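You operate a simulated robot arm through the tools that you are given. There is no shell and no other tool. Be economical: measure what you need, move in short steps, check, and stop when the job is done.

The job below is to be done with a simulated robot arm. You get a single attempt, and the scene is never put back.

TASK
Stand the white cloth weight beside the red shim. It goes on the side that lies toward x -0.3, y -0.9 (a direction in the base frame), with about 3 cm between them.

The check looks at the end state, three seconds after you hand in, the way a careful person would. Anything else that was tipped, shoved, dropped, spilled or broken makes it a failure.

THE ROBOT
A 7-joint arm with a two-finger parallel gripper, fixed in place. Base frame: the origin is at the foot of the arm, x ahead of it, y to its left, z up; the work surface is at about z = 0.8. Units: m, rad, N and s.
With the tool pointing down near the work surface it reaches from about 0.3 to 0.7 m from the base axis. Its first joint turns from -1.152 to 1.152 rad. Payload 1.57 kg.
The tool frame sits at the grasp point between the pads (the TCP): z along the fingers, y along the line on which they close. The tips reach 0.03 m beyond it. The gripper opens to 0.11 m. The fingers are 0.024 m wide and 0.012 m thick; the gripper's body (0.048 by 0.112 m) begins 0.078 m behind the TCP.
Orientation is that of the tool frame in the base frame, as [roll, pitch, yaw] about the fixed x, y, z axes, in that order (R = Rz(yaw) Ry(pitch) Rx(roll)). With the fingers straight down and closing along the base's y, the tool's x points along the base's -x, its y along +y and its z along -z.

THE INTERFACE
- The arm moves only by the tool step_arm. Its argument "series" is a list of rows, each a list of 3 entries, a list of its own where there are three numbers: the shift along the tool's x, y, z in units of 50 mm (1.0 is 50 mm), then the turn about the tool's z in units of 6 degrees (1.0 is 6 degrees), then the finger opening in m, from 0 to 0.11. In form: [[[dx, dy, dz], yaw, hand], ...]. A call has 1 to 8 rows; each row shifts and turns the commanded pose from where the row before left it, along the tool's axes as they then stand. A call with a number of a shift or a turn outside -1 to 1 is refused whole. Each row takes 0.2 s and may step no farther than 0.05 m and 0.15 rad from the row before; otherwise, or with a gripper value out of range, the whole call is refused. A pose out of reach is approached as far as the arm can. The call stops where the force on the tool passes 40 N (or 10 N more than at its start, if that is more) or the arm is blocked; 0.2 s more then pass. Each finger travels about 0.108 m/s and halts on what it meets, pressing with about 31 N; the grip force reading is that of the motor and also rises with nothing between the fingers. The clock runs only during rows and for 0.2 s after the last one: add rows that do not move to give the fingers time. It gives the time, the measured TCP pose, the force on the tool (base axes), the opening and the grip force at its end, in the units of the frame above (readings bear some noise), and new pictures: "show" is both (left out), scene, wrist or none.
- Cameras (640 x 400 px; columns grow to the right, rows downward): "scene" is fixed at [0.1575, -0.4009, 1.3826]; the picture's right is [0.78, -0.63, 0.00], its down [-0.48, -0.59, -0.65] and it looks along [0.41, 0.50, -0.76] (base axes); focal length 310 px, centre (320, 200). "wrist" rides on the gripper at [-0.036, 0, -0.08] in the tool frame; the picture's right is [0.00, -1.00, 0.00], its down [0.97, 0.00, -0.24] and it looks along [0.24, 0.00, 0.97] (tool axes); focal length 218 px, centre (320, 200).
- locate(camera, pixels): for up to 12 pixels [column, row] of the newest picture of that camera ("zoom" is the newest enlarged one), the place [x, y, z] in the base frame of the surface seen there, good to about 0.002 m. It takes no simulated time.
- inspect(camera, box): a new picture of the part [left, top, right, bottom] of that camera's present view, enlarged. It takes no simulated time.
- close_job(): hands the job in; it is judged then, once.

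Go step by step. Measure first, check grasps and placings, and put right what went wrong. The budget is 60 turns and 120 pictures, counting those below and the enlarged ones. Unless the task says otherwise, let go and move clear before handing in, and close with one line.

The tools are called by a JSON object that holds its "name" and its "arguments". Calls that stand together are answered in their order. step_arm: Moves the arm, as the interface text tells. Its arguments: {"type":"object","properties":{"series":{"type":"array","items":{"type":"array"}},"show":{"type":"string","enum":["both","scene","wrist","none"]}},"required":["series"]} The other tools are called the same way: locate (camera, pixels) gives the place of the surface under pixels of a picture; inspect (camera, box) takes an enlarged picture of a part of a camera's view; close_job () hands the job in.

At the start:

```text
time: 0.0
eef_pos: [0.3215, -0.0786, 1.1157]
tool_rot: [-3.139, 0.0, -3.14]
wrist_force: [0.2, -0.8, -0.5]
opening: 0.1098
finger_force: 0.0
```

scene: 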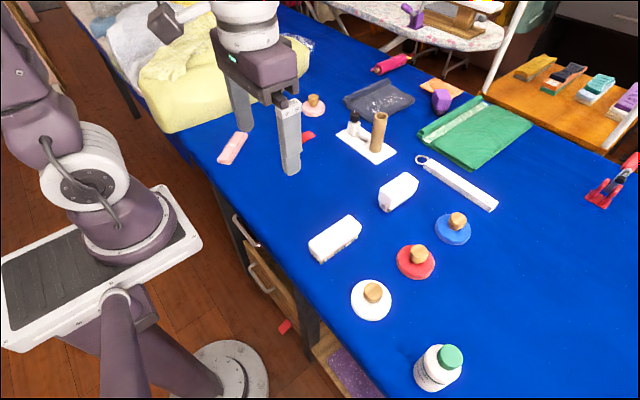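
wrist: 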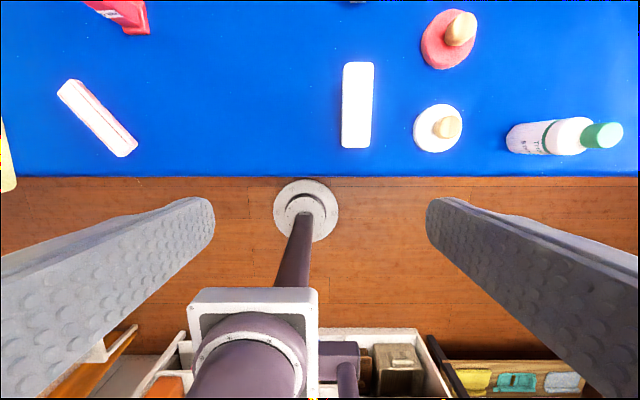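

The scene shows disc-shaped weights with knobs (white at 371,299; red at 416,262; blue at 453,228) and small red bits near (307,137). I'll enlarge these to identify the red shim.

{"name": "inspect", "arguments": {"camera": "scene", "box": [210, 70, 410, 195]}}

{"name": "inspect", "arguments": {"camera": "scene", "box": [300, 170, 540, 320]}}

{"name": "inspect", "arguments": {"camera": "wrist", "box": [0, 0, 640, 200]}}

{"name": "locate", "arguments": {"camera": "scene", "pixels": [[371, 300], [374, 291], [416, 262], [418, 252], [307, 137], [313, 103], [335, 240], [398, 192], [438, 370], [375, 140], [233, 150], [453, 228]]}}

```text
3.20 times, centred on (310, 132) of scene
```

zoom: 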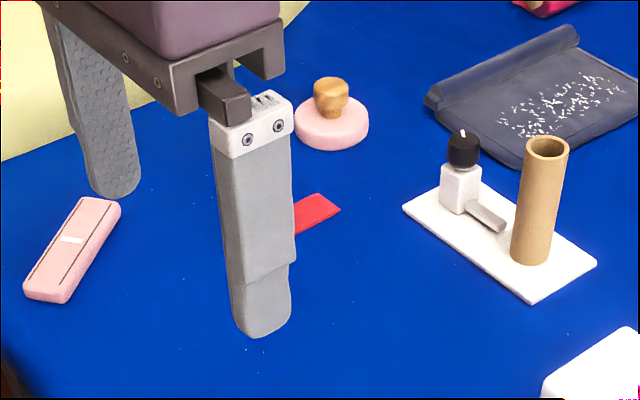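

```text
2.67 times, centred on (420, 245) of scene
```

zoom: 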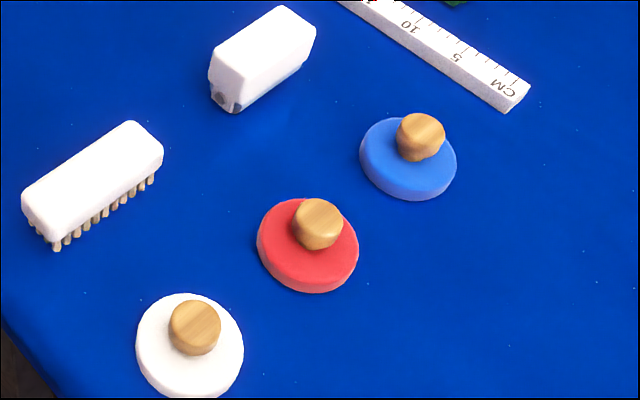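

```text
1.00 times, centred on (320, 100) of wrist
```

zoom: 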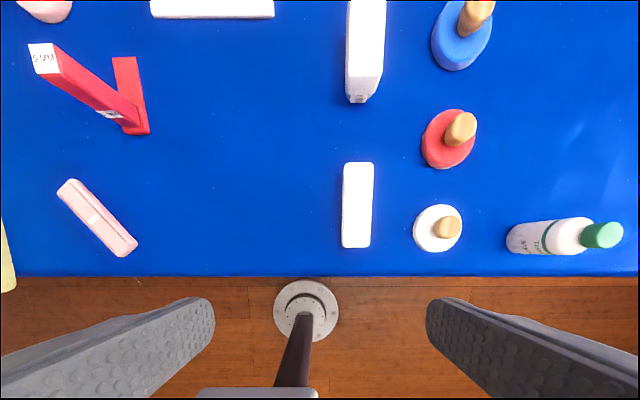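

```text
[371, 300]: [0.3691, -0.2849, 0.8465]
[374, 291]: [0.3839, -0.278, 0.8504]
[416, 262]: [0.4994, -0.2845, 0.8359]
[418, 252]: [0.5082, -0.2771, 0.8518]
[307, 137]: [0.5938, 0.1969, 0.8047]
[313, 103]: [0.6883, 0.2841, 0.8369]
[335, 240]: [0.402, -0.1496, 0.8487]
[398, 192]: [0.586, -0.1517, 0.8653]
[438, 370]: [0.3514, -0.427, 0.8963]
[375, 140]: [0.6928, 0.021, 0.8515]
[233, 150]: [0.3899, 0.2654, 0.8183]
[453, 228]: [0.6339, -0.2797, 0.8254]
```

The upright red post labelled "SHIM" appears in the wrist zoom at (45,58)–(140,125), hidden behind the finger in the scene view. I'll measure it and the white weight.

{"name": "locate", "arguments": {"camera": "zoom", "pixels": [[43, 58], [56, 60], [100, 100], [125, 65], [116, 60], [133, 60], [148, 130], [125, 130], [130, 105], [447, 227], [425, 232], [438, 249]]}}

{"name": "inspect", "arguments": {"camera": "wrist", "box": [0, 0, 160, 100]}}

```text
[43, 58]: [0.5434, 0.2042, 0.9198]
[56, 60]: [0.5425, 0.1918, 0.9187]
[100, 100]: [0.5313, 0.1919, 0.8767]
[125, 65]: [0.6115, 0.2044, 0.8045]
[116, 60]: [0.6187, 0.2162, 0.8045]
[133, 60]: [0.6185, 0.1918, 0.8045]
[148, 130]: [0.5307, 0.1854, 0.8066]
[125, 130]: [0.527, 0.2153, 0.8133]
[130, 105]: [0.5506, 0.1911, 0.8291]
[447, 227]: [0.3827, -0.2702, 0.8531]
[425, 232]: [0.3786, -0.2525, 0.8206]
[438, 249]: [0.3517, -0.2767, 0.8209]
```

```text
4.00 times, centred on (80, 50) of wrist
```

zoom: 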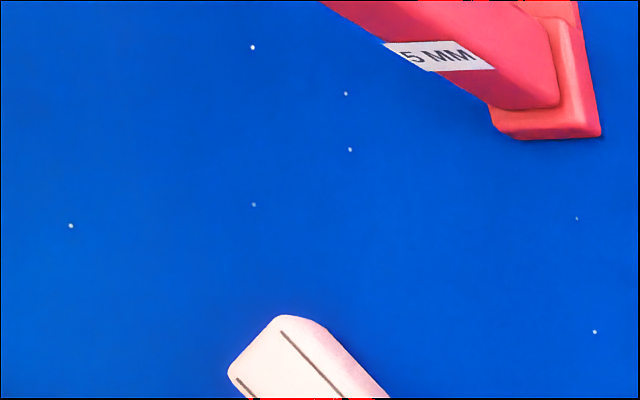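

The shim is a post near (0.54, 0.20), about 0.12 m tall, with a flat foot reaching x≈0.62. The white weight is near (0.375, -0.275), with its knob top at z≈0.853. I'll move above the weight to measure it more closely.

{"name": "step_arm", "arguments": {"series": [[[-0.178, -0.655, 0.35], 0, 0.11], [[-0.178, -0.655, 0.35], 0, 0.11], [[-0.178, -0.655, 0.35], 0, 0.11], [[-0.178, -0.655, 0.35], 0, 0.11], [[-0.178, -0.655, 0.35], 0, 0.11], [[-0.178, -0.655, 0.35], 0, 0.11], [[0, 0, 0], 0, 0.11]]}}

```text
time: 1.6
eef_pos: [0.3747, -0.2728, 1.0091]
tool_rot: [3.141, -0.001, 3.141]
wrist_force: [0.3, 0.0, 0.3]
opening: 0.1102
finger_force: 0.1
```

scene: 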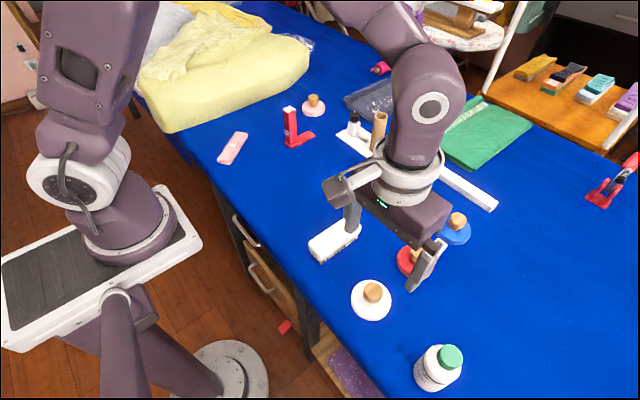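
wrist: 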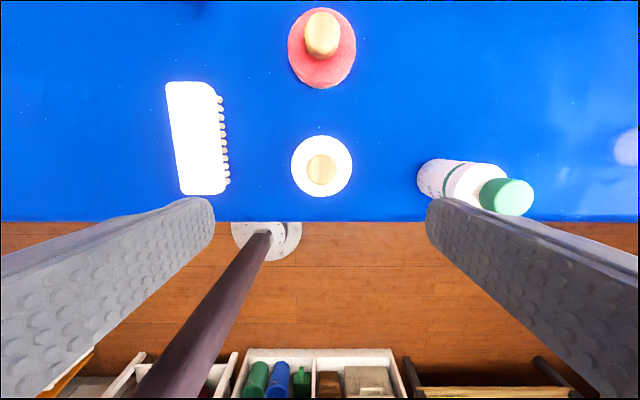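

The shim is now clear in the scene at (293,127), an upright with a foot. The weight is at wrist (322,165). I'll measure both.

{"name": "locate", "arguments": {"camera": "wrist", "pixels": [[321, 169], [309, 169], [333, 169], [321, 157], [321, 182], [294, 165], [350, 165], [321, 139], [321, 193], [213, 190], [440, 165]]}}

{"name": "inspect", "arguments": {"camera": "scene", "box": [264, 90, 344, 140]}}

{"name": "inspect", "arguments": {"camera": "scene", "box": [264, 110, 344, 160]}}

```text
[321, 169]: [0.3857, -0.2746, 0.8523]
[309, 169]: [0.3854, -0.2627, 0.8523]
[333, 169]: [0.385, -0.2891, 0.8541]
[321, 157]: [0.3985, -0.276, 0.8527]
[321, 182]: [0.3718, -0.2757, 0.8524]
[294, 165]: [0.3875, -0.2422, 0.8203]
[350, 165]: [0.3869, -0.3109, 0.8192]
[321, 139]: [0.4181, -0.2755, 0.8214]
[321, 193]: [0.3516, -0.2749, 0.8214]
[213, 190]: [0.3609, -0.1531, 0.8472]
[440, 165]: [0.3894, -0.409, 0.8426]
```

```text
8.00 times, centred on (304, 115) of scene
```

zoom: 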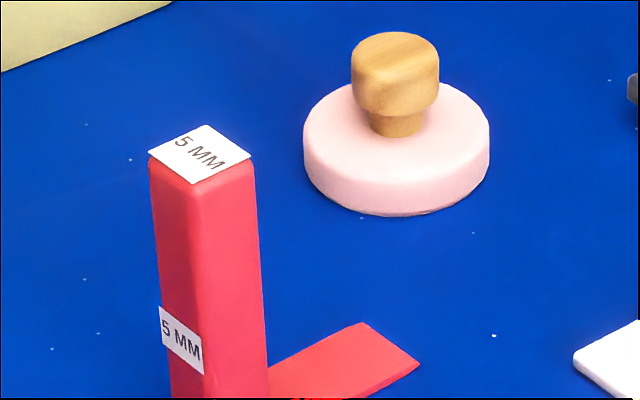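

```text
8.00 times, centred on (304, 135) of scene
```

zoom: 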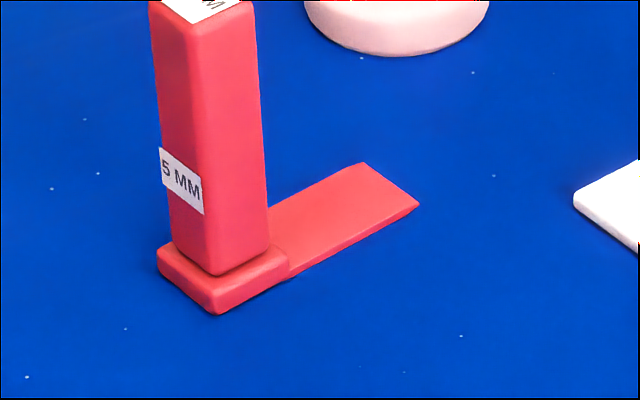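

The weight's centre is about (0.385, -0.2757), its radius is 0.034, and the mushroom knob is about 0.027 wide. I'll measure the shim's footprint corners.

{"name": "locate", "arguments": {"camera": "zoom", "pixels": [[217, 312], [160, 270], [290, 272], [165, 247], [215, 290], [284, 252], [362, 165], [417, 205], [290, 283], [180, 200], [250, 150], [330, 235]]}}

```text
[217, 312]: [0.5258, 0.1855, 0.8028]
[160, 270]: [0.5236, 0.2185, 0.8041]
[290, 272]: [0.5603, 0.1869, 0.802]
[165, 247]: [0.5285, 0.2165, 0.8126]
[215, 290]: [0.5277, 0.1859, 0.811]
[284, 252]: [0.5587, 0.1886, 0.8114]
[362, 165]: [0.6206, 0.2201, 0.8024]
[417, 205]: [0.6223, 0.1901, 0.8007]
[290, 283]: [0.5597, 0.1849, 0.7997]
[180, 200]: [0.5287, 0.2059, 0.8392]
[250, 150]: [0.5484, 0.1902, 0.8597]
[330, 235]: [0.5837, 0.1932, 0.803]
```

Shim footprint: x 0.525–0.622, y 0.186–0.219. That puts the weight's target at about (0.543, 0.122). I'll descend onto the white weight's knob, leaving the tips just above the disc.

{"name": "step_arm", "arguments": {"series": [[[-0.206, -0.058, 0.6], 0, 0.08], [[0, 0, 0.7], 0, 0.08], [[0, 0, 0.7], 0, 0.07], [[0, 0, 0.6], 0, 0.07], [[0, 0, 0.4], 0, 0.07], [[0, 0, 0], 0, 0.07]]}}

```text
time: 3.0
eef_pos: [0.3859, -0.2769, 0.8597]
tool_rot: [3.141, 0.0, 3.14]
wrist_force: [-0.7, 1.0, 0.0]
opening: 0.07
finger_force: 0.1
```

scene: 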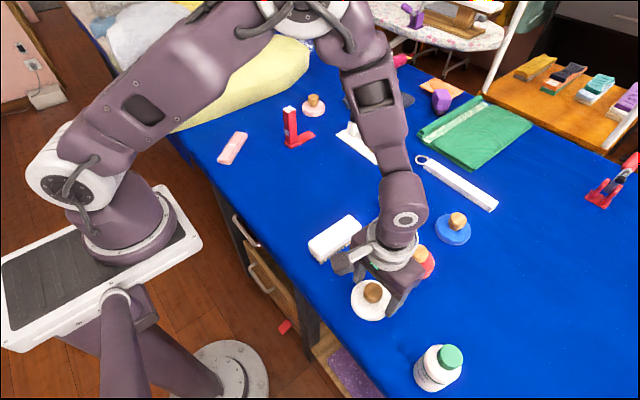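
wrist: 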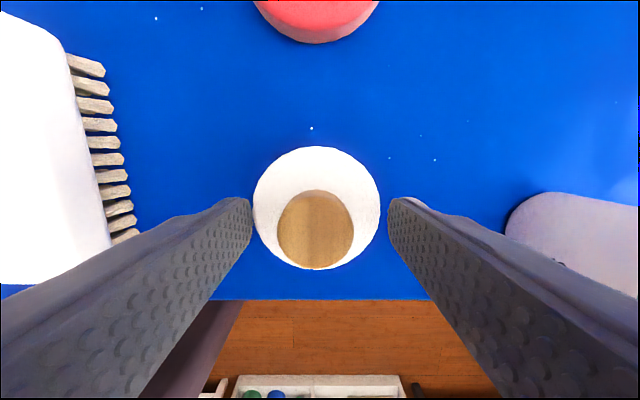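

The knob (315,230) is centred between the fingers and the tips clear the disc. I'll drop 3 mm and close.

{"name": "step_arm", "arguments": {"series": [[[0.015, 0.02, 0.06], 0, 0.06], [[0, 0, 0], 0, 0.04], [[0, 0, 0], 0, 0.015], [[0, 0, 0], 0, 0.015], [[0, 0, 0], 0, 0.015]]}}

```text
time: 4.2
eef_pos: [0.3851, -0.2768, 0.8565]
tool_rot: [3.142, 0.0, -3.141]
wrist_force: [-1.0, 1.0, -0.6]
opening: 0.0342
finger_force: 31.4
```

scene: 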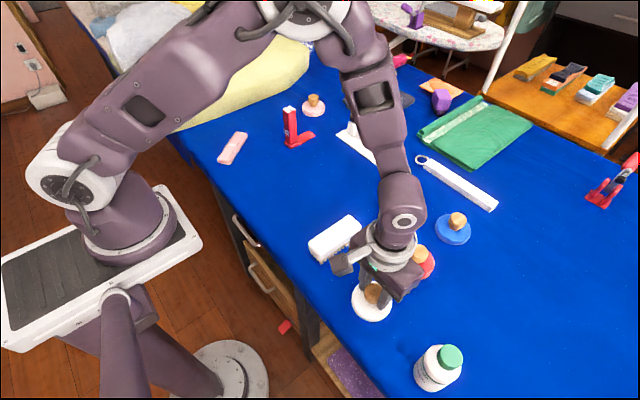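
wrist: 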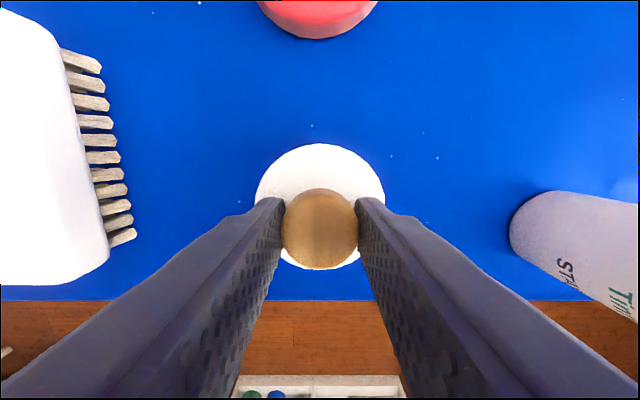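

The fingers have gripped the knob (opening 0.034, 31 N). I'll lift slowly and check the hold.

{"name": "step_arm", "arguments": {"series": [[[0, 0, -0.2], 0, 0.015], [[0, 0, -0.5], 0, 0.015], [[0, 0, -0.7], 0, 0.015], [[0, 0, -0.8], 0, 0.015], [[0, 0, -0.8], 0, 0.015], [[0, 0, -0.4], 0, 0.015], [[0, 0, 0], 0, 0.015]]}}

```text
time: 5.8
eef_pos: [0.3829, -0.2775, 1.0283]
tool_rot: [3.139, 0.001, 3.141]
wrist_force: [-0.4, 0.2, -5.1]
opening: 0.0346
finger_force: 30.8
```

scene: 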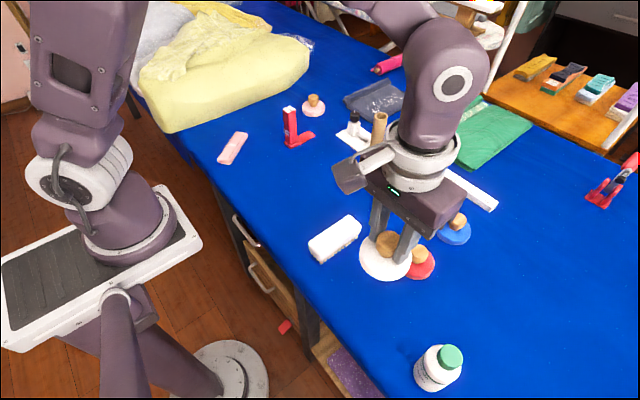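
wrist: 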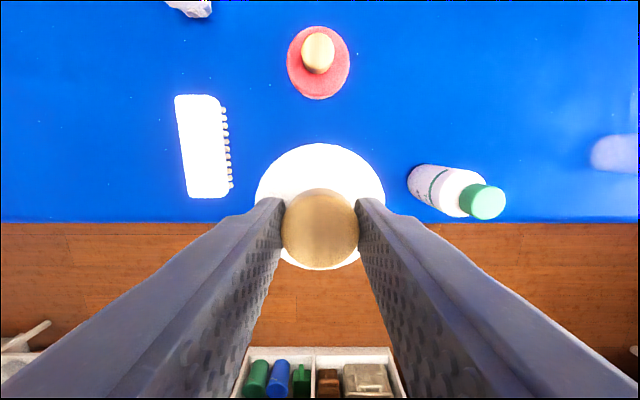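

It's held steadily, with about 5 N of load. I'll carry it toward (0.543, 0.122) at height.

{"name": "step_arm", "arguments": {"series": [[[-0.15, 0.4, 0], 0, 0.015], [[-0.28, 0.7, 0], 0, 0.015], [[-0.28, 0.7, 0], 0, 0.015], [[-0.28, 0.7, 0], 0, 0.015], [[-0.28, 0.7, 0], 0, 0.015], [[-0.28, 0.7, 0], 0, 0.015], [[-0.28, 0.7, 0], 0, 0.015], [[-0.28, 0.7, 0], 0, 0.015]], "show": "none"}}

{"name": "step_arm", "arguments": {"series": [[[-0.28, 0.7, 0], 0, 0.015], [[-0.28, 0.7, 0], 0, 0.015], [[-0.28, 0.7, 0], 0, 0.015], [[-0.2, 0.5, 0], 0, 0.015], [[0, 0.1, 0], 0, 0.015], [[0, 0, 0], 0, 0.015], [[0, 0, 0], 0, 0.015]]}}

```text
time: 7.6
eef_pos: [0.4871, -0.0103, 1.0266]
tool_rot: [3.141, -0.003, 3.139]
wrist_force: [-0.5, 0.8, -4.7]
opening: 0.0342
finger_force: 30.9
```

```text
time: 9.2
eef_pos: [0.5426, 0.122, 1.0272]
tool_rot: [-3.141, -0.002, -3.141]
wrist_force: [-0.3, -0.5, -4.8]
opening: 0.0344
finger_force: 31.5
```

scene: 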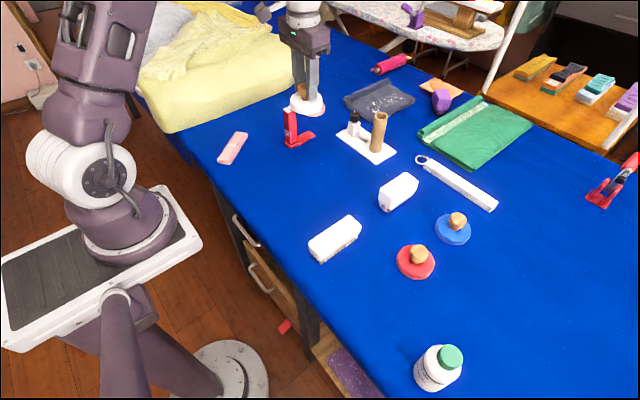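
wrist: 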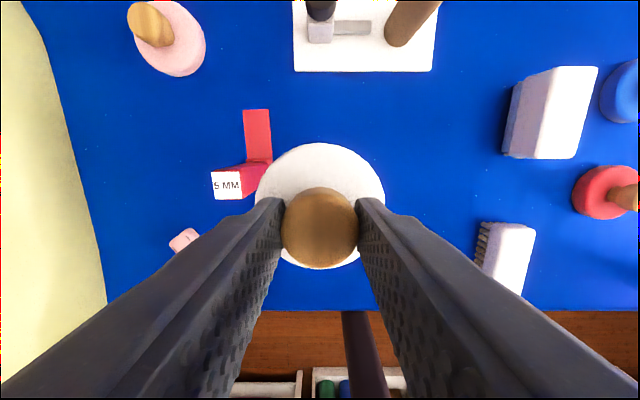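

The TCP is at (0.5426, 0.122), with the shim beside it in the wrist view at (228,185). I'll descend to just above the surface.

{"name": "step_arm", "arguments": {"series": [[[0, 0, 0.4], 0, 0.015], [[0, 0, 0.7], 0, 0.015], [[0, 0, 0.7], 0, 0.015], [[0, 0, 0.7], 0, 0.015], [[0, 0, 0.5], 0, 0.015], [[0, 0, 0.2], 0, 0.015], [[0, 0, 0], 0, 0.015], [[0, 0, 0], 0, 0.015]]}}

```text
time: 11.0
eef_pos: [0.5432, 0.1242, 0.8642]
tool_rot: [-3.14, 0.0, 3.141]
wrist_force: [0.6, 0.4, -4.4]
opening: 0.0341
finger_force: 30.8
```

scene: 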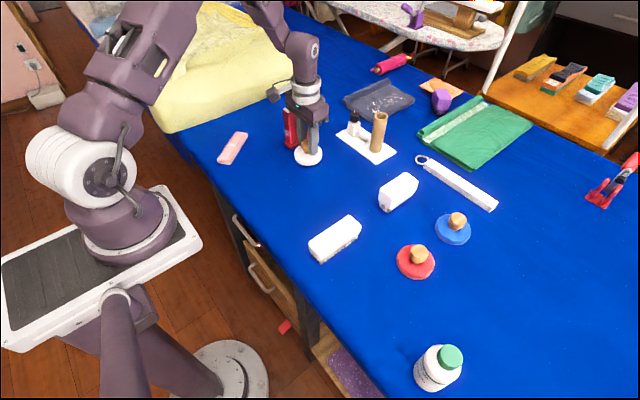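
wrist: 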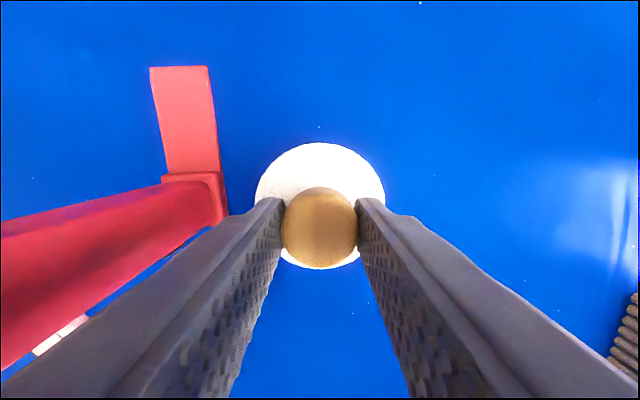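

It's hovering about 7 mm up. I'll measure the gap before lowering.

{"name": "locate", "arguments": {"camera": "wrist", "pixels": [[258, 190], [382, 190], [320, 146], [223, 190], [218, 160], [320, 228]]}}

```text
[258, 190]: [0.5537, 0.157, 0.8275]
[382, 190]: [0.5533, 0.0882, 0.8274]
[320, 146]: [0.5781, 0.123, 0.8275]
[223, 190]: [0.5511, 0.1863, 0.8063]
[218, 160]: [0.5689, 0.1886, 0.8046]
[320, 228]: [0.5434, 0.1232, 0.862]
```

The weight's edge is at y≈0.157 and the shim's at 0.1865, so the gap is about 2.95 cm. That's good; I'll lower it gently to the surface.

{"name": "step_arm", "arguments": {"series": [[[0, -0.01, 0.08], 0, 0.015], [[0, 0, 0.05], 0, 0.015], [[0, 0, 0], 0, 0.015]], "show": "none"}}

```text
time: 11.8
eef_pos: [0.5422, 0.1237, 0.8578]
tool_rot: [-3.14, 0.0, -3.141]
wrist_force: [0.0, 0.4, -5.0]
opening: 0.0342
finger_force: 30.7
```

The load is still about 5 N, so it's barely off the surface. I'll lower another 1.5 mm.

{"name": "step_arm", "arguments": {"series": [[[0, 0, 0.03], 0, 0.015], [[0, 0, 0], 0, 0.015]], "show": "none"}}

```text
time: 12.4
eef_pos: [0.5417, 0.1226, 0.8586]
tool_rot: [-3.141, 0.0, -3.14]
wrist_force: [0.4, -0.3, -4.9]
opening: 0.0343
finger_force: 31.3
```

{"name": "step_arm", "arguments": {"series": [[[0, 0, 0.03], 0, 0.015], [[0, 0, 0], 0, 0.015]], "show": "wrist"}}

{"name": "locate", "arguments": {"camera": "wrist", "pixels": [[258, 190], [382, 190], [320, 150], [300, 165]]}}

```text
time: 13.0
eef_pos: [0.5417, 0.1235, 0.8568]
tool_rot: [3.141, 0.0, 3.141]
wrist_force: [-1.7, -0.4, 1.3]
opening: 0.0342
finger_force: 30.9
```

wrist: 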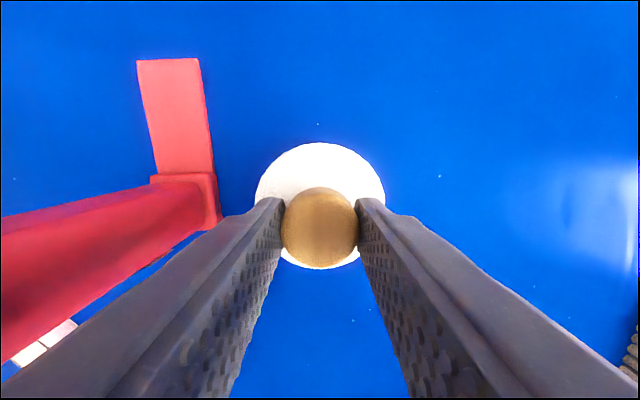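

```text
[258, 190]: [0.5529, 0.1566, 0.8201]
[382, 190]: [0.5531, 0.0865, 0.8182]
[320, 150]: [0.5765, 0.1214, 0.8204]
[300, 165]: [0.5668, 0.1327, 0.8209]
```

The vertical force rose to +1.3 N, so the weight is seated (disc top z≈0.820). I'll open modestly to stay clear of the post, then rise.

{"name": "step_arm", "arguments": {"series": [[[0, 0, 0], 0, 0.045], [[0, 0, 0], 0, 0.055], [[0, 0, 0], 0, 0.055], [[0, 0, -0.3], 0, 0.055], [[0, 0, -0.7], 0, 0.055], [[0, 0, -0.9], 0, 0.055], [[0, 0, -0.9], 0, 0.055], [[0, 0, -0.9], 0, 0.055]]}}

```text
time: 14.8
eef_pos: [0.5421, 0.1231, 1.0443]
tool_rot: [3.141, 0.0, 3.141]
wrist_force: [-0.4, 0.1, -1.0]
opening: 0.0551
finger_force: 0.0
```

scene: 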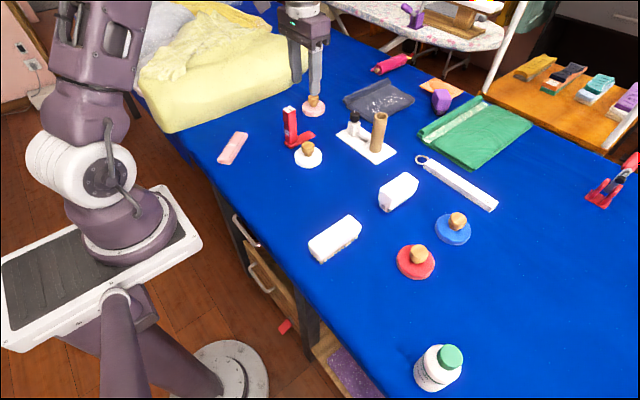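
wrist: 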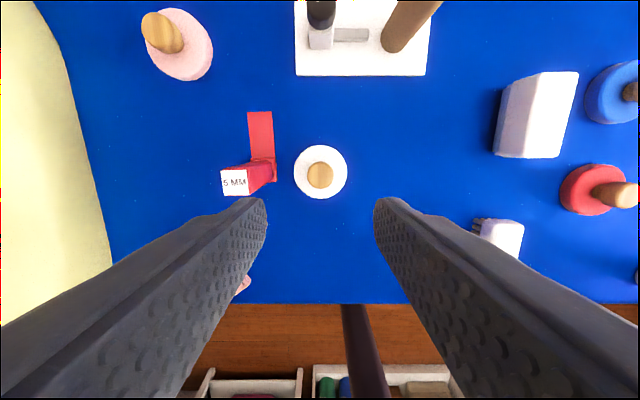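

{"name": "locate", "arguments": {"camera": "wrist", "pixels": [[296, 172], [345, 172], [320, 148], [320, 196], [277, 175], [320, 175], [235, 183]]}}

```text
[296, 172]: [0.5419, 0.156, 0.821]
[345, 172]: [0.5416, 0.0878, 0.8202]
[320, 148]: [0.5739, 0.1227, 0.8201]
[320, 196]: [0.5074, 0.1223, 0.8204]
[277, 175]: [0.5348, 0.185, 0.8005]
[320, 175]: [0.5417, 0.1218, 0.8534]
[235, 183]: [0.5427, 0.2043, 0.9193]
```

The weight stands level at (0.541, 0.122), about 3 cm from the shim, which is undisturbed. The gripper is open and clear, so I'm handing in.

{"name": "close_job", "arguments": {}}

```text
The job is handed in.
```

The white cloth weight stands upright beside the red shim, on the side toward x -0.3, y -0.9, with a gap of about 3 cm. Nothing else appeared disturbed in the last pictures, and the job is handed in.
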